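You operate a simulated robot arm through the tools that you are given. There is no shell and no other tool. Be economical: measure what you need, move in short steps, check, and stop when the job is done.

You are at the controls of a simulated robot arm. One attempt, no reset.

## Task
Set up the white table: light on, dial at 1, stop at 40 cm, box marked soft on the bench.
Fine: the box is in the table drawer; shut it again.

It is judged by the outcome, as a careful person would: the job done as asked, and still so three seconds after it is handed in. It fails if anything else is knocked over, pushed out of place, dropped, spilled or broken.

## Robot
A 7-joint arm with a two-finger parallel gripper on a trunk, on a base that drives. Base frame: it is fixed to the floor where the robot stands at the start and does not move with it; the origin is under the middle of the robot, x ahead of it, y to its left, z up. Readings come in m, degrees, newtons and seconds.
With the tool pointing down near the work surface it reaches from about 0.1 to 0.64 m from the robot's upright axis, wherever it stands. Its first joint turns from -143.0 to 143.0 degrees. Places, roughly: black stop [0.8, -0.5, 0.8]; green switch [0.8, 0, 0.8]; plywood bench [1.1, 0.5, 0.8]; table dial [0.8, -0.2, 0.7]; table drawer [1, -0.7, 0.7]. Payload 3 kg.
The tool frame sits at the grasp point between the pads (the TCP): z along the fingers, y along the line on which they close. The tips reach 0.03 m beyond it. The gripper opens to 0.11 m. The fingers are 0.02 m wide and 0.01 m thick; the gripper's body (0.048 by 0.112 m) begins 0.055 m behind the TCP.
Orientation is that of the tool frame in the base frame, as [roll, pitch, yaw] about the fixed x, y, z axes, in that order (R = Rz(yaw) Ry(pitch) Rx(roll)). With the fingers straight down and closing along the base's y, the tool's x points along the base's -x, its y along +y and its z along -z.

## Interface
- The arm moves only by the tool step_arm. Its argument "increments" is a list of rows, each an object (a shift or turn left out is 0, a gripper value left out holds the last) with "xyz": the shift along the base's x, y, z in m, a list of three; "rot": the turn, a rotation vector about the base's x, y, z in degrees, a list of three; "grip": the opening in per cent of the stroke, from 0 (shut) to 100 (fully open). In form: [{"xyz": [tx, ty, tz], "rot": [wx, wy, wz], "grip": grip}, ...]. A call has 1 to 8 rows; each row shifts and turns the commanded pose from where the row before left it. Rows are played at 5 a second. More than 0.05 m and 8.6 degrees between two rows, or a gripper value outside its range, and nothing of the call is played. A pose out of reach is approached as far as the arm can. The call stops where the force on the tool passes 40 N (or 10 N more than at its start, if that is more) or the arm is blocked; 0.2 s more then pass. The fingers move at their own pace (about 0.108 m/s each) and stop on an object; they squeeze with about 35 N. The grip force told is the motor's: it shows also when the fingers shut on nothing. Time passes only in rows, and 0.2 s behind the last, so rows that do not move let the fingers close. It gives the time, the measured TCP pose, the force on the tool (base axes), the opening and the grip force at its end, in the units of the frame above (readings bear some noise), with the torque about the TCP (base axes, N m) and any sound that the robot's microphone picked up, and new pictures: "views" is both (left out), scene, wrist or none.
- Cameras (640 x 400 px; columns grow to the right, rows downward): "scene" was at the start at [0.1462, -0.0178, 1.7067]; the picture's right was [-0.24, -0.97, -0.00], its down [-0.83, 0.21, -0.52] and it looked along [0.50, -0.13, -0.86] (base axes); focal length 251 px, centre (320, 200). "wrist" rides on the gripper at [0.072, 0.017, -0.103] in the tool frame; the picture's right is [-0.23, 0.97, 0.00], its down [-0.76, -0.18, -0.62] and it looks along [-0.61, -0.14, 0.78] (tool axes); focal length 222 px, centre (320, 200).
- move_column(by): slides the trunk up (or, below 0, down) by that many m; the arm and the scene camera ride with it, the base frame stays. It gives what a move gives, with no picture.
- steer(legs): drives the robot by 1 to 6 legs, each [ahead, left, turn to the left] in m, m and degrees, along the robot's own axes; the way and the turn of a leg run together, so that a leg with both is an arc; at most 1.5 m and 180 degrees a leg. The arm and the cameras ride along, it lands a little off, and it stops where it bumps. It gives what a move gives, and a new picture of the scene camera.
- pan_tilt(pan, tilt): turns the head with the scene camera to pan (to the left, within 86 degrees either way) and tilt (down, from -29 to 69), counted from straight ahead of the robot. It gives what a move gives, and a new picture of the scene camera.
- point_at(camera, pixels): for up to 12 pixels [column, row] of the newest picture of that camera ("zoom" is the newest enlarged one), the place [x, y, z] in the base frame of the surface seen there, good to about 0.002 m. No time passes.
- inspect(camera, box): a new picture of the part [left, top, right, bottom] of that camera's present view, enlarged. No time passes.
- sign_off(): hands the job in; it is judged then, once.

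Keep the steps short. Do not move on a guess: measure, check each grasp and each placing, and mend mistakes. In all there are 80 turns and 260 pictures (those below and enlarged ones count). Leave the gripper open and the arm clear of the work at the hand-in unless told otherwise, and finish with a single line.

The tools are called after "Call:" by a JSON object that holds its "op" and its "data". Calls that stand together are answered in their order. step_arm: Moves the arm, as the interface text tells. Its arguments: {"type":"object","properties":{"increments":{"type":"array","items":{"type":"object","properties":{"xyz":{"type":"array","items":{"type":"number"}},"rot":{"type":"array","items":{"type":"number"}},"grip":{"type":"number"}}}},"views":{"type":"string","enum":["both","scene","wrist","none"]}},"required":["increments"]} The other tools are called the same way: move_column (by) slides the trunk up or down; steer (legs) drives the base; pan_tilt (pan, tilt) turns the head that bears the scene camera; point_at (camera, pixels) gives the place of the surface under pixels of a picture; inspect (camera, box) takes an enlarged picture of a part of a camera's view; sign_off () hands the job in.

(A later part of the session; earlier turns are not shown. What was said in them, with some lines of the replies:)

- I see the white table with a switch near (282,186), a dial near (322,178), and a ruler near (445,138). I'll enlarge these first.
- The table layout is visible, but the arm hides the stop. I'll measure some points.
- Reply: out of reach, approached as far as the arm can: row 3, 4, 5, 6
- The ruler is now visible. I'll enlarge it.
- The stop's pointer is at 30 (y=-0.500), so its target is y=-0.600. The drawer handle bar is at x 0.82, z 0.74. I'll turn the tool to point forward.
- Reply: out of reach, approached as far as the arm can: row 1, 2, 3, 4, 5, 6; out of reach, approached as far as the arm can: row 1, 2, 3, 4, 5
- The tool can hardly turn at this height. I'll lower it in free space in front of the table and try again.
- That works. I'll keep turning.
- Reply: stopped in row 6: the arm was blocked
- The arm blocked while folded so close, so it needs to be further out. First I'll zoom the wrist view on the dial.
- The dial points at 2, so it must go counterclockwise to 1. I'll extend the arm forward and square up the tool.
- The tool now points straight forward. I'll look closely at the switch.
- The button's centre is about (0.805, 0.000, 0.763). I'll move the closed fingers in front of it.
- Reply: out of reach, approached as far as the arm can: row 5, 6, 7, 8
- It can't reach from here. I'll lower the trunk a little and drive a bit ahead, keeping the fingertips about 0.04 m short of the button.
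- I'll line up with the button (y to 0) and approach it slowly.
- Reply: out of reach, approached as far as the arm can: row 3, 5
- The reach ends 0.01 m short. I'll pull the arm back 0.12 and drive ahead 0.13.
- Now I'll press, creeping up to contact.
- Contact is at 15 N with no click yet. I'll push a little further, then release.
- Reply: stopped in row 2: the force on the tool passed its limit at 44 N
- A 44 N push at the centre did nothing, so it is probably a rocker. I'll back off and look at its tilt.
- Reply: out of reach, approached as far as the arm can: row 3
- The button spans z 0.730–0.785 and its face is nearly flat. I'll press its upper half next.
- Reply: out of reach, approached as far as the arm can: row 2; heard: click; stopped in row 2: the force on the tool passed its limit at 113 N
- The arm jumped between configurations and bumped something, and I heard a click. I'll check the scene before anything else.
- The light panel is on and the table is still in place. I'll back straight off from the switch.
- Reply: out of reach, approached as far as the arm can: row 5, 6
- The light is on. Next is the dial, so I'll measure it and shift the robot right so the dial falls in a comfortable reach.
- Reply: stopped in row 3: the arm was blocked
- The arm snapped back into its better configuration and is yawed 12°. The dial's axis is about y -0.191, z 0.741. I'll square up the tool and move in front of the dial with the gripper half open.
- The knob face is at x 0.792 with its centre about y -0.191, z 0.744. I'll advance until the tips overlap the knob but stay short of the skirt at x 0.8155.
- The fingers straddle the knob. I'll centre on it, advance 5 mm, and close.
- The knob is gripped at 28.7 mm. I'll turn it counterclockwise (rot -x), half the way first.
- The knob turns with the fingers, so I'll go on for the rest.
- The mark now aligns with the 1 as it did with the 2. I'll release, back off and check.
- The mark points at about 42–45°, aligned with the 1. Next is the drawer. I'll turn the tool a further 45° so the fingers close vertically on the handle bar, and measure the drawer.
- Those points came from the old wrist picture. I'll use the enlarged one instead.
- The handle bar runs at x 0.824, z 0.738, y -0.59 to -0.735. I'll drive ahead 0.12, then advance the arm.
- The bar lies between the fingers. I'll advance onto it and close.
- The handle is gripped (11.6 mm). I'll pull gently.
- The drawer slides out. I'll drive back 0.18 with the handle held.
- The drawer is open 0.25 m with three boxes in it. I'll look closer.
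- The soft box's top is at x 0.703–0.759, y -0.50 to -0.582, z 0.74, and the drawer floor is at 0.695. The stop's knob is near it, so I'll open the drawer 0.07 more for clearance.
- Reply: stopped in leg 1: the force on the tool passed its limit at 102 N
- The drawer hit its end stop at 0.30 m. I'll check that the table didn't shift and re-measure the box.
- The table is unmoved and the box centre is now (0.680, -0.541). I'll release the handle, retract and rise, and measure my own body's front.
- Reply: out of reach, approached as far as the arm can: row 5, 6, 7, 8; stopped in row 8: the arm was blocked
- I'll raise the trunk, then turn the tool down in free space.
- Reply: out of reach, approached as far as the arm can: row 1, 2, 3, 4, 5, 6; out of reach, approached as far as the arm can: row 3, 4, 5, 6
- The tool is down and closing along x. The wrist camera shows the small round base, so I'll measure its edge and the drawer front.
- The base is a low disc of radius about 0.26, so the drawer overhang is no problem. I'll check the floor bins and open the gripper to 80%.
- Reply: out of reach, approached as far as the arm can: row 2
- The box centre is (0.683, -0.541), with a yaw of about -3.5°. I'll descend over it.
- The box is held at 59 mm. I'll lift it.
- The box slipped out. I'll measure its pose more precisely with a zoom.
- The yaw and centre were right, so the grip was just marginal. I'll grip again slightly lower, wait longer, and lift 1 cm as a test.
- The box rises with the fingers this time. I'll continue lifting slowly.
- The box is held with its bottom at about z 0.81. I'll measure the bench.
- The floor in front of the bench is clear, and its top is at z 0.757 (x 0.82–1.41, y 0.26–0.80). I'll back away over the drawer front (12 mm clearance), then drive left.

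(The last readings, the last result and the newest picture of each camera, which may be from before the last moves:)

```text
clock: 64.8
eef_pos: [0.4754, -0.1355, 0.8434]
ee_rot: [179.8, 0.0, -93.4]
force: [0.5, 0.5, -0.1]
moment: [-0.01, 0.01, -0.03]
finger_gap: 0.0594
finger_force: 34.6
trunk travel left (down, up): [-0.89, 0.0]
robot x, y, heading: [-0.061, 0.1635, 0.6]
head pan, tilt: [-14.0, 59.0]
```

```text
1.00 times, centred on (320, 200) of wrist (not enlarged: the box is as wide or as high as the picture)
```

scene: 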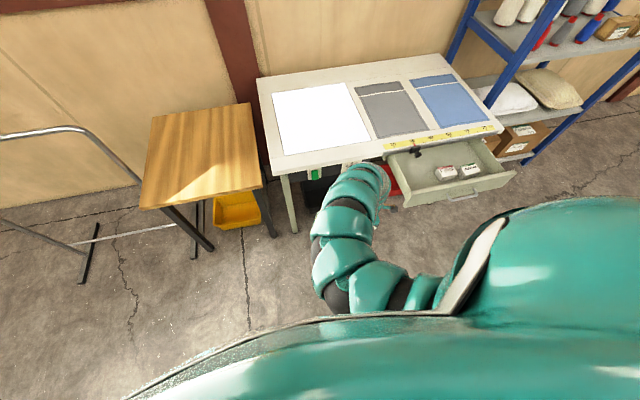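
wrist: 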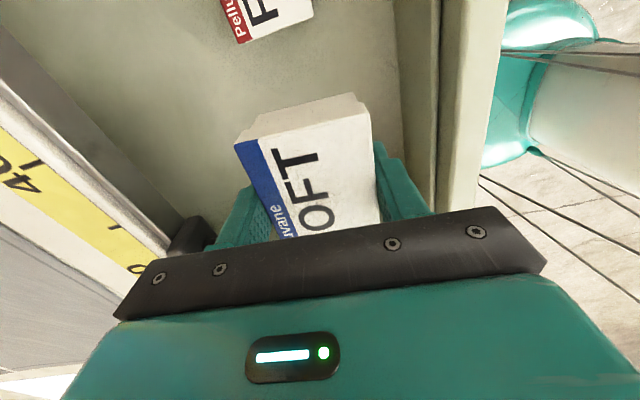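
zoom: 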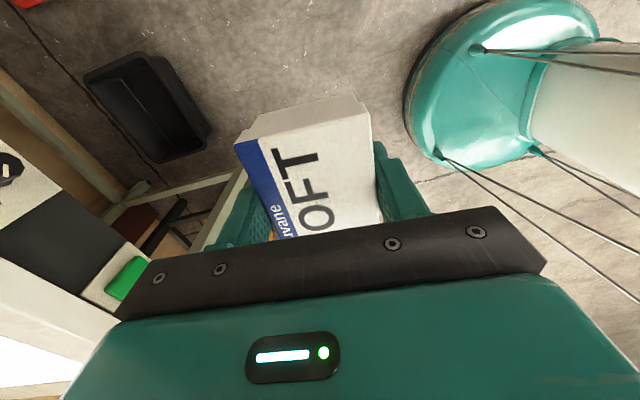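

The box is still held firmly. I'll drive further left, turn 30° left, and then approach the bench.

Call:
{"op": "steer", "data": {"legs": [[0, 0.33, 0], [0, 0, 29.5]]}}

```text
clock: 68.5
eef_pos: [0.5512, 0.4968, 0.8423]
ee_rot: [179.9, -0.2, -64.7]
force: [-0.1, -0.4, -0.9]
moment: [0.01, 0.0, 0.01]
finger_gap: 0.0596
finger_force: 34.8
trunk travel left (down, up): [-0.89, 0.0]
robot x, y, heading: [-0.0645, 0.4982, 29.2]
head pan, tilt: [-14.0, 59.0]
```

scene: 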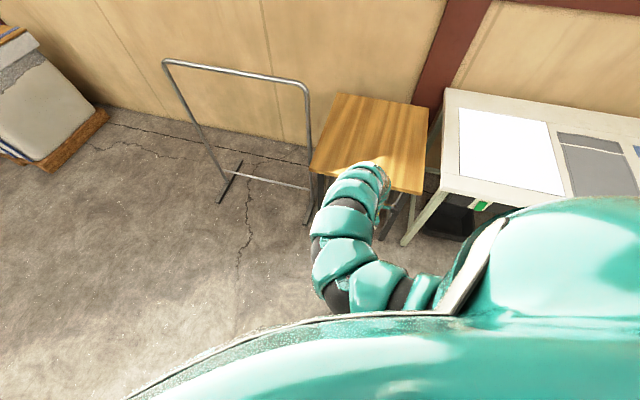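

Call:
{"op": "steer", "data": {"legs": [[0.349, -0.195, 0]]}}

Call:
{"op": "inspect", "data": {"camera": "wrist", "box": [0, 0, 640, 400]}}

```text
clock: 71.0
eef_pos: [0.9523, 0.4921, 0.8419]
ee_rot: [179.8, -0.1, -64.5]
force: [0.3, -0.3, -0.9]
moment: [-0.03, 0.01, -0.01]
finger_gap: 0.0593
finger_force: 34.7
trunk travel left (down, up): [-0.89, 0.0]
robot x, y, heading: [0.3365, 0.4934, 29.4]
head pan, tilt: [-14.0, 59.0]
```

scene: 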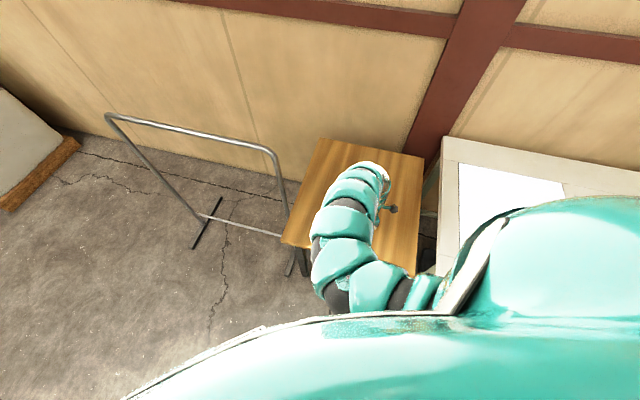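

```text
1.00 times, centred on (320, 200) of wrist (not enlarged: the box is as wide or as high as the picture)
```

zoom: 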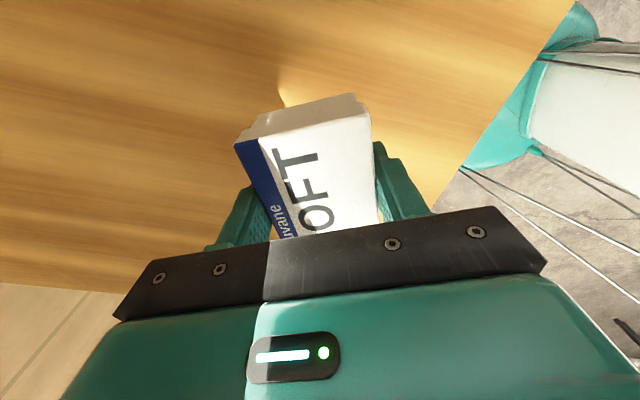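

The box is over the bench (TCP 0.952, 0.492). I'll lower it until it nearly touches (TCP 0.792).

Call:
{"op": "step_arm", "data": {"increments": [{"xyz": [0, 0, -0.015]}, {"xyz": [0, 0, -0.015]}, {"xyz": [0, 0, -0.012]}, {"xyz": [0, 0, -0.005]}, {"xyz": [0, 0, -0.003]}], "views": "none"}}

Call:
{"op": "step_arm", "data": {"increments": [{"xyz": [0, 0, -0.002]}, {}], "views": "wrist"}}

```text
clock: 72.2
eef_pos: [0.9498, 0.492, 0.7905]
ee_rot: [179.8, 0.0, -64.5]
force: [0.6, 0.2, 2.6]
moment: [0.16, -0.02, 0.0]
finger_gap: 0.0594
finger_force: 34.9
trunk travel left (down, up): [-0.89, 0.0]
robot x, y, heading: [0.3384, 0.4978, 29.4]
head pan, tilt: [-14.0, 59.0]
```

```text
clock: 72.8
eef_pos: [0.9496, 0.4924, 0.7905]
ee_rot: [179.9, -0.1, -64.5]
force: [2.0, 4.9, 25.0]
moment: [0.54, 0.34, -0.18]
finger_gap: 0.0595
finger_force: 35.1
trunk travel left (down, up): [-0.89, 0.0]
robot x, y, heading: [0.3359, 0.4912, 29.6]
head pan, tilt: [-14.0, 59.0]
```

wrist: 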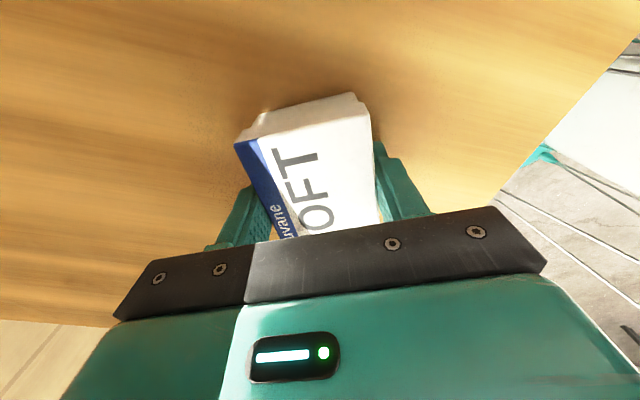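

The box is resting on the bench (25 N of contact). I'll back that off, open, and rise.

Call:
{"op": "step_arm", "data": {"increments": [{"xyz": [0, 0, 0.002]}, {"grip": 80}, {}, {"xyz": [0, 0, 0.02]}, {"xyz": [0, 0, 0.025]}], "views": "wrist"}}

```text
clock: 74.0
eef_pos: [0.9533, 0.4951, 0.8381]
ee_rot: [179.9, -0.1, -64.4]
force: [-0.3, -0.5, -0.1]
moment: [0.06, -0.05, 0.04]
finger_gap: 0.0879
finger_force: 0.0
trunk travel left (down, up): [-0.89, 0.0]
robot x, y, heading: [0.3345, 0.494, 29.7]
head pan, tilt: [-14.0, 59.0]
```

wrist: 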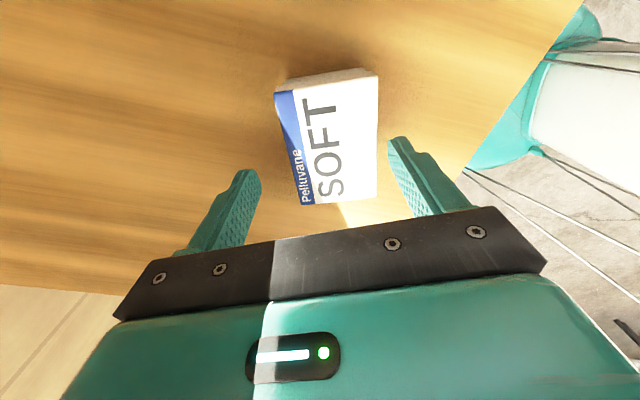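

The box stands on the bench, marked SOFT. The tips are only just above its top, so I'll slide out sideways along the open-finger direction (robot's left), then back off and turn to face ahead.

Call:
{"op": "steer", "data": {"legs": [[0, 0.13, 0], [-0.4, 0, 0], [0, 0, -29.6]]}}

Call:
{"op": "inspect", "data": {"camera": "scene", "box": [100, 60, 420, 260]}}

```text
clock: 78.8
eef_pos: [0.4659, 0.0967, 0.8365]
ee_rot: [179.9, -0.1, -94.8]
force: [-1.2, -0.1, -0.2]
moment: [-0.01, 0.01, -0.01]
finger_gap: 0.0879
finger_force: 0.1
trunk travel left (down, up): [-0.89, 0.0]
robot x, y, heading: [-0.0637, 0.4074, -0.9]
head pan, tilt: [-14.0, 59.0]
```

scene: 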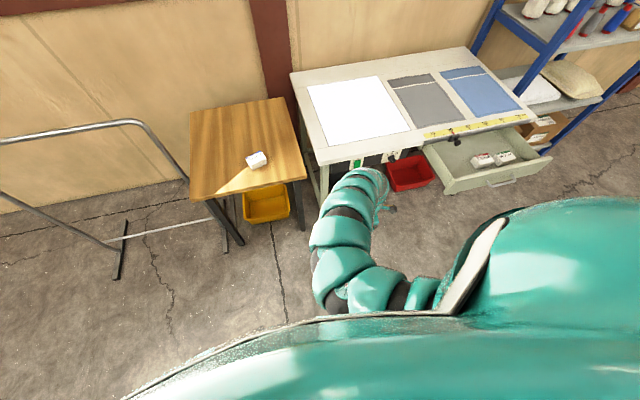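

```text
2.00 times, centred on (260, 160) of scene
```

zoom: 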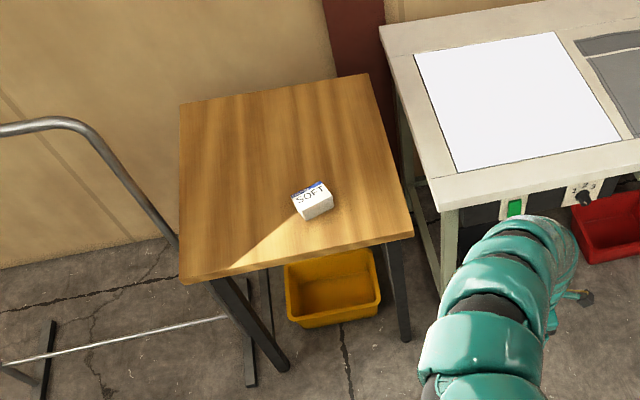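

The box is safely on the bench. I'll drive back in front of the drawer, staying clear of it.

Call:
{"op": "steer", "data": {"legs": [[-0.12, 0, 0.9], [0, -0.85, 0]]}}

Call:
{"op": "step_arm", "data": {"increments": [{"xyz": [0, -0.01, -0.03], "grip": 50}, {"xyz": [0, -0.01, -0.03]}, {"xyz": [0, -0.01, -0.03], "rot": [0, 0, 4]}, {"rot": [0, -8, 0]}, {"rot": [0, -8, 0]}, {"rot": [0, -8, 0]}, {"rot": [0, -8, 0]}], "views": "none"}}

```text
clock: 84.1
eef_pos: [0.3507, -0.7403, 0.8367]
ee_rot: [179.9, -0.1, -94.3]
force: [-0.2, -0.3, 0.2]
moment: [0.01, -0.03, -0.02]
finger_gap: 0.0878
finger_force: 0.1
trunk travel left (down, up): [-0.89, 0.0]
robot x, y, heading: [-0.1846, -0.4377, -0.1]
head pan, tilt: [-14.0, 59.0]
```

scene: 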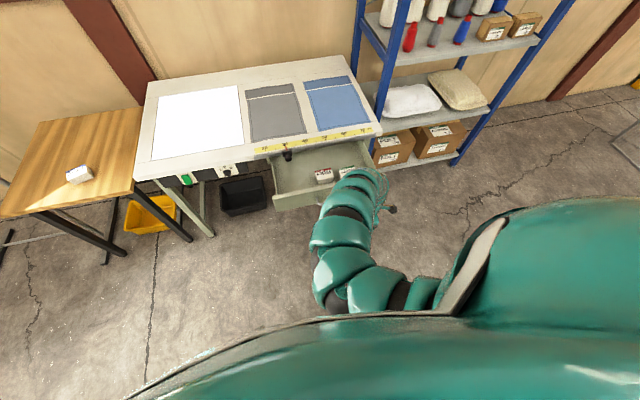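

```text
clock: 85.7
eef_pos: [0.3512, -0.7704, 0.7477]
ee_rot: [-148.1, 0.1, -90.2]
force: [-0.2, 0.6, 0.3]
moment: [0.0, 0.01, 0.03]
finger_gap: 0.055
finger_force: 0.1
trunk travel left (down, up): [-0.89, 0.0]
robot x, y, heading: [-0.1863, -0.4388, -0.4]
head pan, tilt: [-14.0, 59.0]
```

Call:
{"op": "step_arm", "data": {"increments": [{"rot": [0, -8, 0]}, {"rot": [0, -8, 0]}, {"rot": [0, -8, 0]}, {"rot": [0, -8, 0]}, {"rot": [0, -8, 0]}, {"rot": [0, -8, 0]}, {"rot": [0, -8, 0]}, {"rot": [0, -2.1, 0]}], "views": "scene"}}

```text
clock: 87.5
eef_pos: [0.3479, -0.7676, 0.7427]
ee_rot: [-107.5, 0.4, -90.3]
force: [0.3, -0.8, -0.9]
moment: [0.01, -0.02, 0.01]
finger_gap: 0.055
finger_force: 0.0
out of reach, approached as far as the arm can: row 6, 7, 8
trunk travel left (down, up): [-0.89, 0.0]
robot x, y, heading: [-0.1861, -0.4398, -0.1]
head pan, tilt: [-14.0, 59.0]
```

scene: 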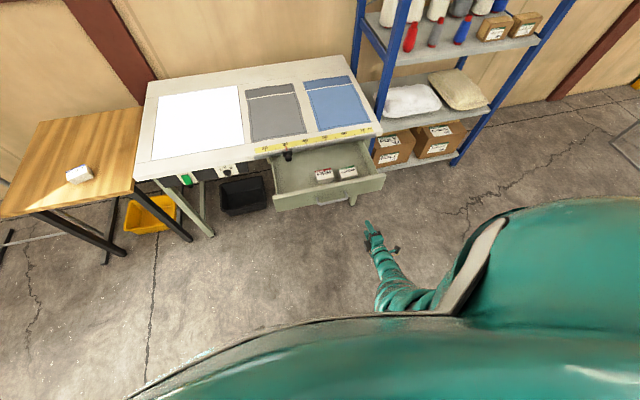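

It stopped 17° short. The earlier good pose had the trunk 0.1 lower, so I'll restore that and move the tool up and left.

Call:
{"op": "move_column", "data": {"by": -0.099}}

Call:
{"op": "step_arm", "data": {"increments": [{"xyz": [0, 0.03, 0.03]}, {"xyz": [0.0, 0.03, 0.03]}, {"xyz": [0.0, 0.03, 0.03], "rot": [0, -4, 0]}, {"xyz": [0.0, 0.02, 0.005], "rot": [0, -4, 0]}, {"rot": [0, -5, 0]}, {"rot": [0, -4.5, 0]}], "views": "scene"}}

```text
clock: 88.8
eef_pos: [0.3459, -0.7683, 0.6446]
ee_rot: [-107.4, 0.4, -90.3]
force: [0.4, 0.4, 0.3]
moment: [-0.01, -0.01, -0.01]
finger_gap: 0.055
finger_force: 0.0
trunk travel left (down, up): [-0.791, 0.099]
robot x, y, heading: [-0.1867, -0.433, -0.2]
head pan, tilt: [-14.0, 59.0]
```

```text
clock: 90.2
eef_pos: [0.3456, -0.6583, 0.7394]
ee_rot: [-90.0, 0.5, -90.1]
force: [0.1, -0.4, 0.1]
moment: [0.0, -0.01, -0.01]
finger_gap: 0.0551
finger_force: 0.0
trunk travel left (down, up): [-0.791, 0.099]
robot x, y, heading: [-0.1821, -0.4388, 0.0]
head pan, tilt: [-14.0, 59.0]
```

scene: 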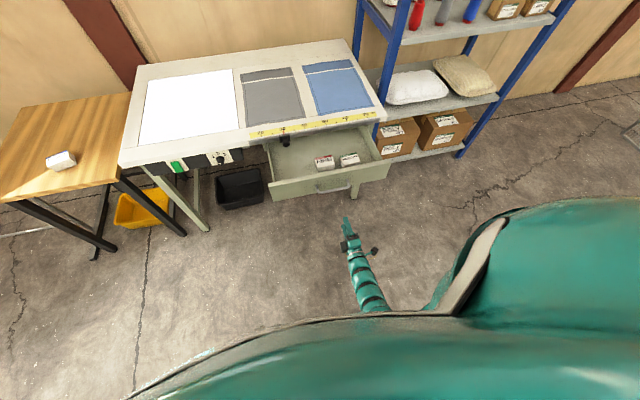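

The tool points forward and is aligned with the handle. I'll drive ahead, straddle the bar at x about 0.52, and close.

Call:
{"op": "steer", "data": {"legs": [[0.115, 0, 0]]}}

Call:
{"op": "inspect", "data": {"camera": "wrist", "box": [0, 0, 640, 400]}}

Call:
{"op": "point_at", "data": {"camera": "zoom", "pixels": [[318, 100], [310, 60], [325, 140], [300, 80], [330, 180]]}}

```text
clock: 91.4
eef_pos: [0.4599, -0.6586, 0.7381]
ee_rot: [-90.1, 0.6, -90.1]
force: [0.4, 0.0, -0.5]
moment: [0.01, -0.03, -0.03]
finger_gap: 0.0549
finger_force: 0.1
trunk travel left (down, up): [-0.791, 0.099]
robot x, y, heading: [-0.0712, -0.437, -0.1]
head pan, tilt: [-14.0, 59.0]
```

scene: 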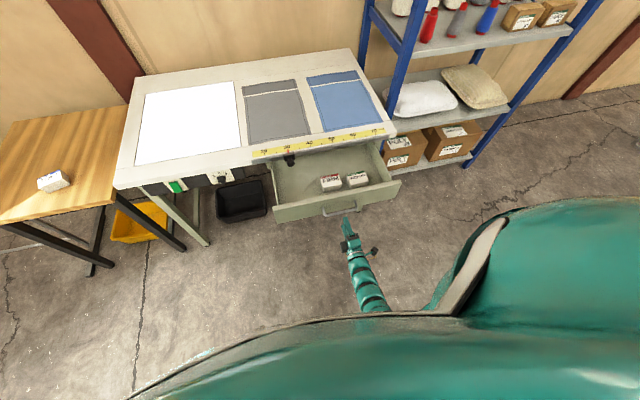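

```text
1.00 times, centred on (320, 200) of wrist (not enlarged: the box is as wide or as high as the picture)
```

zoom: 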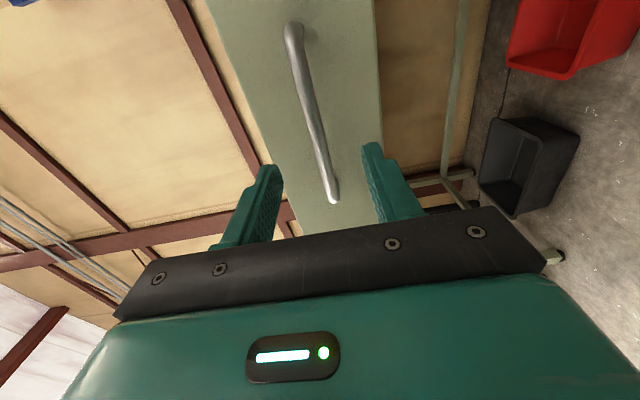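

```text
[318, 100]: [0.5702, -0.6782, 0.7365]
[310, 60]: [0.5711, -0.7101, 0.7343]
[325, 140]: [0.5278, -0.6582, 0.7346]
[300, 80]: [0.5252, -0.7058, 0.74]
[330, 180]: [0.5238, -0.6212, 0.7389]
```

Call:
{"op": "step_arm", "data": {"increments": [{"xyz": [0.03, 0, 0]}, {"xyz": [0.032, 0, 0]}, {"grip": 20}, {"grip": 0}, {}, {}], "views": "none"}}

```text
clock: 92.8
eef_pos: [0.5198, -0.6587, 0.7404]
ee_rot: [-90.0, 0.4, -90.2]
force: [1.3, -1.5, 3.2]
moment: [-0.41, -0.05, 0.22]
finger_gap: 0.0116
finger_force: 45.0
trunk travel left (down, up): [-0.791, 0.099]
robot x, y, heading: [-0.0711, -0.4359, 0.0]
head pan, tilt: [-14.0, 59.0]
```

The handle is gripped. I'll drive ahead 0.27 and finish with the arm.

Call:
{"op": "steer", "data": {"legs": [[0.135, 0, 0], [0.135, 0, 0]]}}

Call:
{"op": "step_arm", "data": {"increments": [{"xyz": [0.01, 0, 0]}, {"xyz": [0.008, 0, 0]}, {"xyz": [0.006, 0, 0]}, {"xyz": [0.004, 0, 0]}], "views": "wrist"}}

```text
clock: 95.0
eef_pos: [0.7891, -0.6585, 0.7397]
ee_rot: [-89.9, 0.5, -90.2]
force: [1.6, -6.8, 9.6]
moment: [-0.41, -0.17, 0.41]
finger_gap: 0.0116
finger_force: 45.2
trunk travel left (down, up): [-0.791, 0.099]
robot x, y, heading: [0.1984, -0.4399, -0.0]
head pan, tilt: [-14.0, 59.0]
```

scene: 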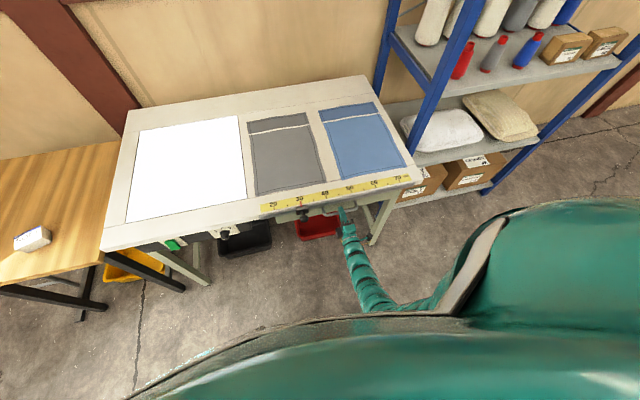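

```text
clock: 96.0
eef_pos: [0.8145, -0.6591, 0.7405]
ee_rot: [-90.0, 0.3, -90.1]
force: [-17.6, 4.3, -1.9]
moment: [-0.39, -0.04, 0.67]
finger_gap: 0.0116
finger_force: 44.9
trunk travel left (down, up): [-0.791, 0.099]
robot x, y, heading: [0.1997, -0.4368, -0.1]
head pan, tilt: [-14.0, 59.0]
```

wrist: 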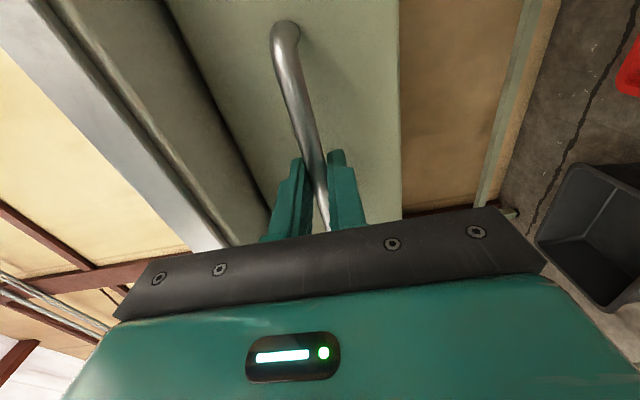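

Call:
{"op": "step_arm", "data": {"increments": [{"xyz": [0.003, 0, 0]}, {}], "views": "none"}}

Call:
{"op": "inspect", "data": {"camera": "wrist", "box": [0, 0, 640, 400]}}

Call:
{"op": "point_at", "data": {"camera": "zoom", "pixels": [[250, 100], [350, 60], [370, 120], [290, 70], [230, 80]]}}

```text
clock: 96.5
eef_pos: [0.8163, -0.6584, 0.7395]
ee_rot: [-89.9, 0.3, -90.2]
force: [-15.5, 1.5, 12.5]
moment: [-0.38, -0.21, 0.03]
finger_gap: 0.0113
finger_force: 44.9
trunk travel left (down, up): [-0.791, 0.099]
robot x, y, heading: [0.1957, -0.4396, -0.1]
head pan, tilt: [-14.0, 59.0]
stopped in row 2: the force on the tool passed its limit at 42 N (the readings are from after the stop); the commanded pose is now the measured one
```

```text
1.00 times, centred on (320, 200) of wrist (not enlarged: the box is as wide or as high as the picture)
```

zoom: 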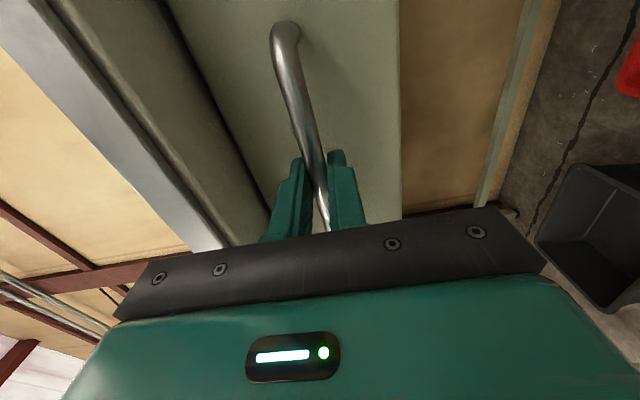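

```text
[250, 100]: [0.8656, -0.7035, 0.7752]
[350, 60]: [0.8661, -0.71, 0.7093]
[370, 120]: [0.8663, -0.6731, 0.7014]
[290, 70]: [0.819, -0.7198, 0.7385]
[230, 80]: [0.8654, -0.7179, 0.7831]
```

The drawer face is at x 0.866 as at the start, so it is shut. I'll release, back off, and roll the tool so the fingers close sideways for the stop.

Call:
{"op": "step_arm", "data": {"increments": [{"grip": 50}, {}, {"xyz": [-0.03, 0, 0]}, {"xyz": [-0.03, 0, 0]}, {"xyz": [-0.03, 0, 0]}, {"rot": [7.5, 0, 0]}, {"rot": [7.5, 0, 0]}, {"rot": [7.5, 0, 0]}], "views": "none"}}

Call:
{"op": "step_arm", "data": {"increments": [{"rot": [7.5, 0, 0]}, {"rot": [7.5, 0, 0]}, {"rot": [7.5, 0, 0]}, {"rot": [7.5, 0, 0]}, {"rot": [7.5, 0, 0]}, {"rot": [7.5, 0, 0]}, {"rot": [7.5, 0, 0]}, {"rot": [7.5, 0, 0]}], "views": "none"}}

Call:
{"op": "step_arm", "data": {"increments": [{"rot": [7.5, 0, 0]}], "views": "both"}}

```text
clock: 98.3
eef_pos: [0.7275, -0.6591, 0.7388]
ee_rot: [-90.2, 23.1, -90.3]
force: [0.5, 0.0, -0.1]
moment: [0.0, 0.01, -0.02]
finger_gap: 0.0551
finger_force: 0.0
trunk travel left (down, up): [-0.791, 0.099]
robot x, y, heading: [0.1995, -0.4373, -0.3]
head pan, tilt: [-14.0, 59.0]
```

```text
clock: 100.1
eef_pos: [0.7278, -0.6586, 0.7369]
ee_rot: [-91.8, 83.1, -91.7]
force: [-0.1, 0.1, -0.3]
moment: [0.03, -0.02, 0.02]
finger_gap: 0.0549
finger_force: 0.1
trunk travel left (down, up): [-0.791, 0.099]
robot x, y, heading: [0.2008, -0.4369, -0.4]
head pan, tilt: [-14.0, 59.0]
```

```text
clock: 100.5
eef_pos: [0.7272, -0.6597, 0.7368]
ee_rot: [109.4, 89.4, 109.5]
force: [1.0, 0.1, -0.3]
moment: [-0.01, -0.04, 0.02]
finger_gap: 0.0548
finger_force: 0.0
trunk travel left (down, up): [-0.791, 0.099]
robot x, y, heading: [0.1979, -0.4345, -0.1]
head pan, tilt: [-14.0, 59.0]
```

scene: 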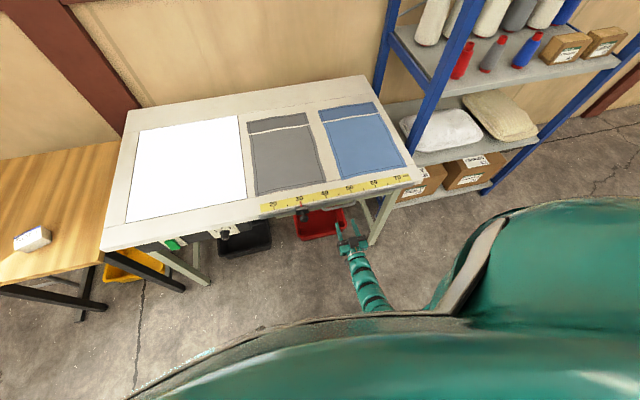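
wrist: 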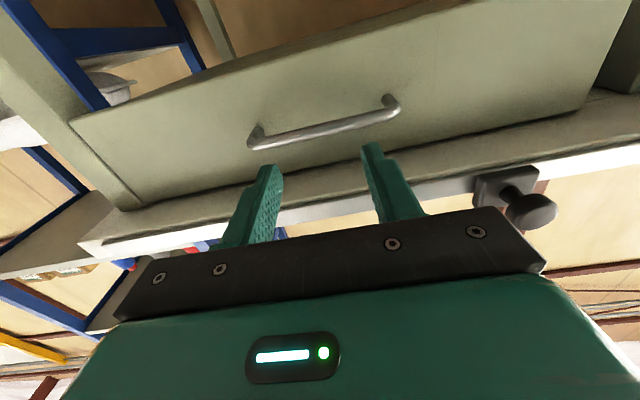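

I'll zoom on the stop to measure its knob.

Call:
{"op": "inspect", "data": {"camera": "wrist", "box": [450, 150, 578, 230]}}

Call:
{"op": "inspect", "data": {"camera": "scene", "box": [280, 190, 328, 220]}}

Call:
{"op": "point_at", "data": {"camera": "zoom", "pixels": [[270, 130], [275, 160], [230, 200], [330, 200], [300, 260], [300, 320], [260, 330], [340, 320], [300, 370], [280, 290]]}}

```text
5.00 times, centred on (514, 190) of wrist
```

zoom: 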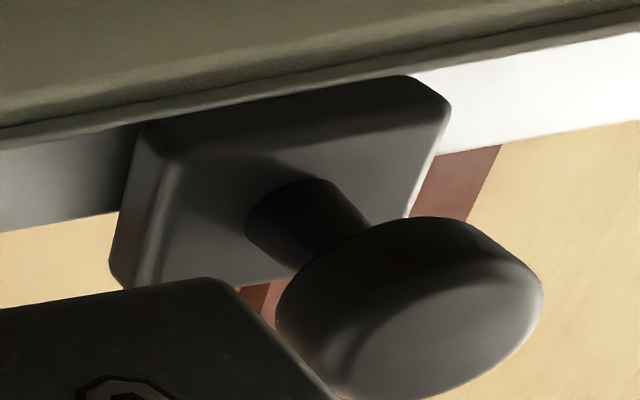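

```text
13.33 times, centred on (304, 205) of scene
```

zoom: 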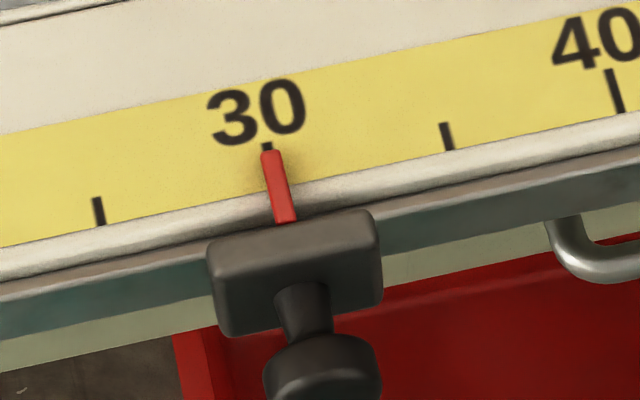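

```text
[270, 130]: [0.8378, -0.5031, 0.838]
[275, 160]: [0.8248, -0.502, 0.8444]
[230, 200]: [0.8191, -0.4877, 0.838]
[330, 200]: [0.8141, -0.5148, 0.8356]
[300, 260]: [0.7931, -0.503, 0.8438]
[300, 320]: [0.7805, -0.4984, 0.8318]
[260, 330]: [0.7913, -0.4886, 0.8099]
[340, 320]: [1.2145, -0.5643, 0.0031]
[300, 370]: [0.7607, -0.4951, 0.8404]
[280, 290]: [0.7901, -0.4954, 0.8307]
```

The knob is a mushroom shape at about x 0.755–0.785, y -0.50, z 0.826. I'll back off, shift left and raise the trunk to face it.

Call:
{"op": "steer", "data": {"legs": [[-0.06, 0.16, 0]]}}

Call:
{"op": "move_column", "data": {"by": 0.088}}

Call:
{"op": "inspect", "data": {"camera": "wrist", "box": [0, 0, 640, 400]}}

```text
clock: 102.0
eef_pos: [0.6696, -0.4951, 0.737]
ee_rot: [112.8, 89.6, 113.0]
force: [-0.9, 0.0, 0.5]
moment: [0.03, -0.01, 0.01]
finger_gap: 0.055
finger_force: 0.1
trunk travel left (down, up): [-0.791, 0.099]
robot x, y, heading: [0.1394, -0.2738, -0.3]
head pan, tilt: [-14.0, 59.0]
```

scene: 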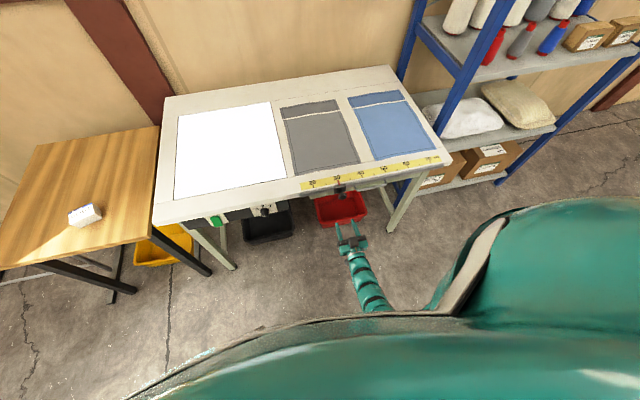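

```text
clock: 103.2
eef_pos: [0.6684, -0.4959, 0.8247]
ee_rot: [112.8, 89.5, 113.1]
force: [0.5, -0.1, -0.1]
moment: [0.01, 0.0, 0.01]
finger_gap: 0.055
finger_force: 0.0
trunk travel left (down, up): [-0.879, 0.011]
robot x, y, heading: [0.1356, -0.2721, -0.1]
head pan, tilt: [-14.0, 59.0]
```

```text
1.00 times, centred on (320, 200) of wrist (not enlarged: the box is as wide or as high as the picture)
5 turns are left
```

zoom: 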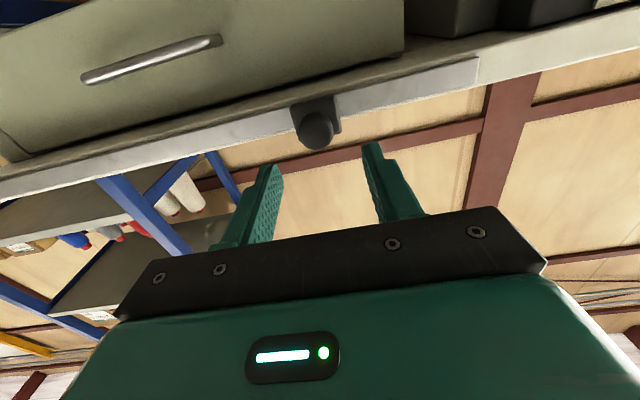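

Few turns remain. I'll advance onto the knob, grip it, and slide the stop 0.10 m to the right, with the force limit guarding the move.

Call:
{"op": "step_arm", "data": {"increments": [{"xyz": [0.04, -0.003, 0.001]}, {"xyz": [0.03, 0, 0]}, {"xyz": [0.014, 0, 0]}, {"grip": 20}, {"grip": 0}, {}, {}], "views": "wrist"}}

Call:
{"op": "step_arm", "data": {"increments": [{"xyz": [0, -0.01, 0]}, {"xyz": [0, -0.02, 0]}, {"xyz": [0, -0.02, 0]}, {"xyz": [0, -0.02, 0]}, {"xyz": [0, -0.02, 0]}, {"xyz": [0, -0.01, 0]}, {}], "views": "both"}}

Call:
{"op": "inspect", "data": {"camera": "scene", "box": [310, 160, 406, 220]}}

```text
clock: 104.8
eef_pos: [0.7545, -0.4987, 0.8268]
ee_rot: [100.6, 89.5, 100.8]
force: [9.7, -0.2, 4.8]
moment: [0.04, -0.12, 0.0]
finger_gap: 0.0307
finger_force: 44.6
trunk travel left (down, up): [-0.879, 0.011]
robot x, y, heading: [0.1418, -0.2745, -0.2]
head pan, tilt: [-14.0, 59.0]
```

wrist: 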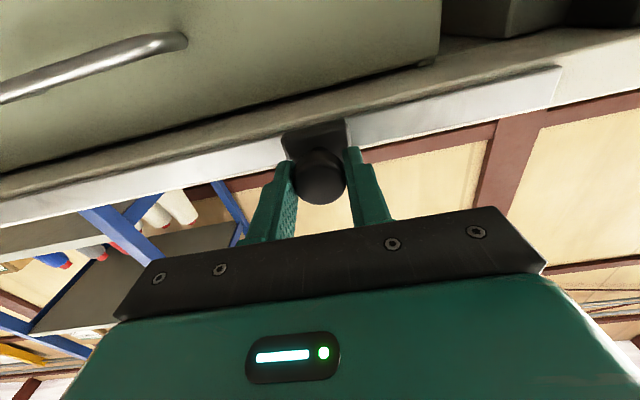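

```text
clock: 106.4
eef_pos: [0.7517, -0.5975, 0.8271]
ee_rot: [89.0, 89.6, 89.2]
force: [7.8, 0.3, 15.6]
moment: [-0.01, -0.23, 0.14]
finger_gap: 0.0311
finger_force: 45.2
trunk travel left (down, up): [-0.879, 0.011]
robot x, y, heading: [0.1388, -0.2754, -0.0]
head pan, tilt: [-14.0, 59.0]
```

scene: 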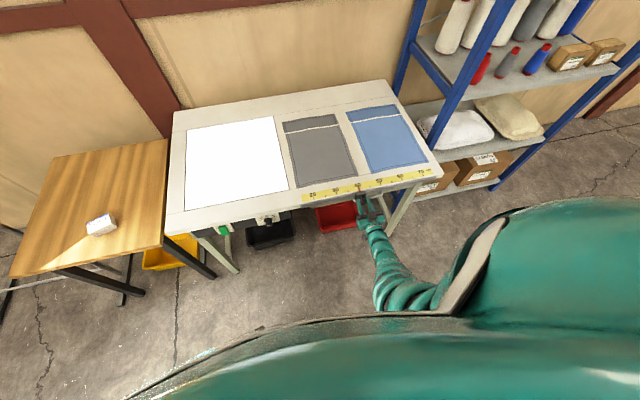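
wrist: 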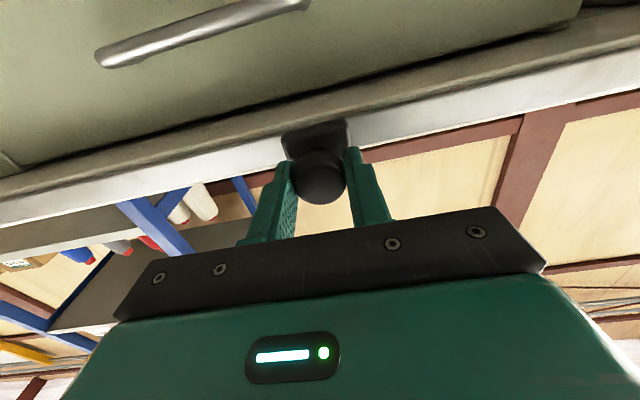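

```text
6.67 times, centred on (358, 190) of scene
4 turns are left
```

zoom: 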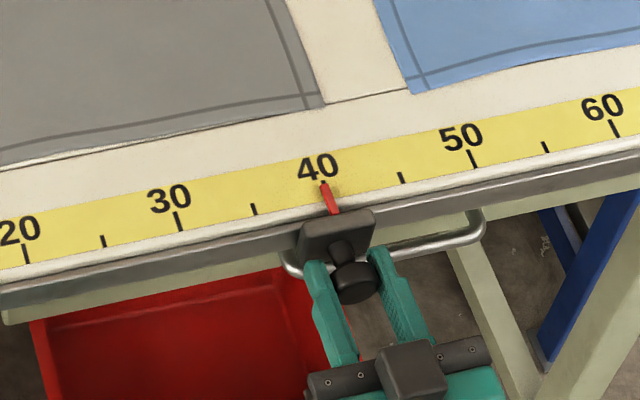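

The stop slid easily to about 40. I'll measure it and zoom in.

Call:
{"op": "point_at", "data": {"camera": "zoom", "pixels": [[325, 187], [329, 198], [333, 208], [180, 222], [473, 160], [615, 129], [401, 178], [254, 209]]}}

Call:
{"op": "inspect", "data": {"camera": "scene", "box": [342, 178, 374, 198]}}

```text
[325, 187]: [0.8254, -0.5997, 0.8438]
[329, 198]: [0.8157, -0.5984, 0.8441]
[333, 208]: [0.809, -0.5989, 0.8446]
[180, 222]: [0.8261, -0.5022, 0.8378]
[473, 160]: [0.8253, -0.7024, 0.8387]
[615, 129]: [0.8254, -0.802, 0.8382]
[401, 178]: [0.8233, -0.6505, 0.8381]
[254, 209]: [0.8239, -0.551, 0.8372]
```

```text
16.00 times, centred on (358, 188) of scene
3 turns are left
```

zoom: 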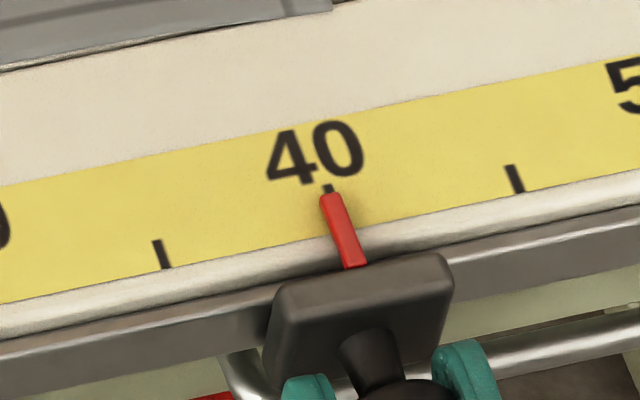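

The pointer covers the 40 tick, about 1 mm short by the arm's reading. I'll nudge 1 mm, release, back away, and take checking pictures.

Call:
{"op": "step_arm", "data": {"increments": [{"xyz": [0, -0.001, 0]}, {}, {"grip": 50}, {}, {"xyz": [-0.03, 0, 0]}, {"xyz": [-0.04, 0, 0]}, {"xyz": [-0.02, 0, 0]}], "views": "scene"}}

Call:
{"op": "inspect", "data": {"camera": "scene", "box": [342, 178, 374, 198]}}

Call:
{"op": "inspect", "data": {"camera": "scene", "box": [60, 90, 460, 290]}}

Call:
{"op": "inspect", "data": {"camera": "scene", "box": [210, 205, 290, 255]}}

```text
clock: 108.0
eef_pos: [0.6637, -0.5997, 0.8259]
ee_rot: [111.7, 89.5, 111.9]
force: [0.1, -0.2, -0.5]
moment: [-0.04, 0.01, 0.0]
finger_gap: 0.055
finger_force: 0.0
trunk travel left (down, up): [-0.879, 0.011]
robot x, y, heading: [0.1405, -0.2731, -0.1]
head pan, tilt: [-14.0, 59.0]
```

scene: 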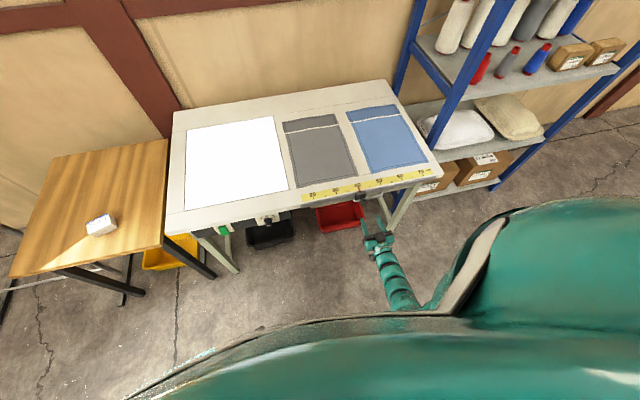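

```text
16.00 times, centred on (358, 188) of scene
```

zoom: 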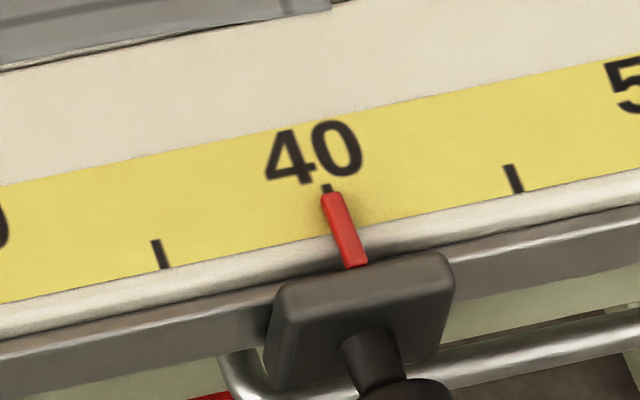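

```text
1.60 times, centred on (260, 190) of scene
```

zoom: 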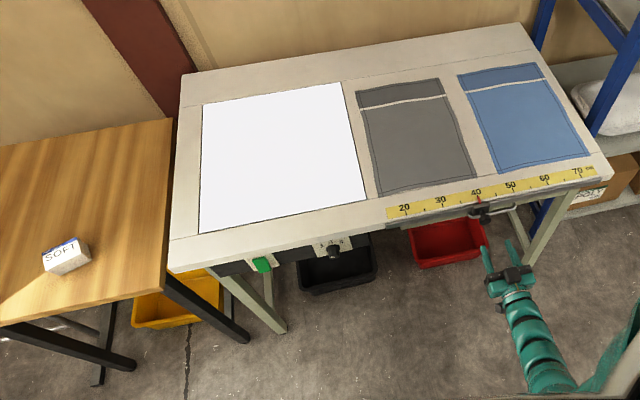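

```text
8.00 times, centred on (250, 230) of scene
2 turns are left
```

zoom: 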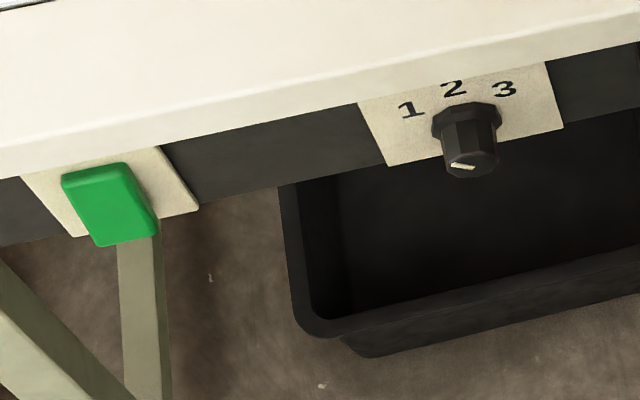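

The light is on, the dial is at 1, the stop is at 40 cm, the soft box is on the bench, the drawer is shut, and the gripper is open and clear. I'll hand it in.

Call:
{"op": "sign_off", "data": {}}

```text
The job is handed in.
```

The white table is set up and handed in: light on, dial at 1, stop at 40 cm, box marked soft on the bench, drawer shut again; the light came on from an accidental 113 N arm bump at the switch, with no shift or damage seen.
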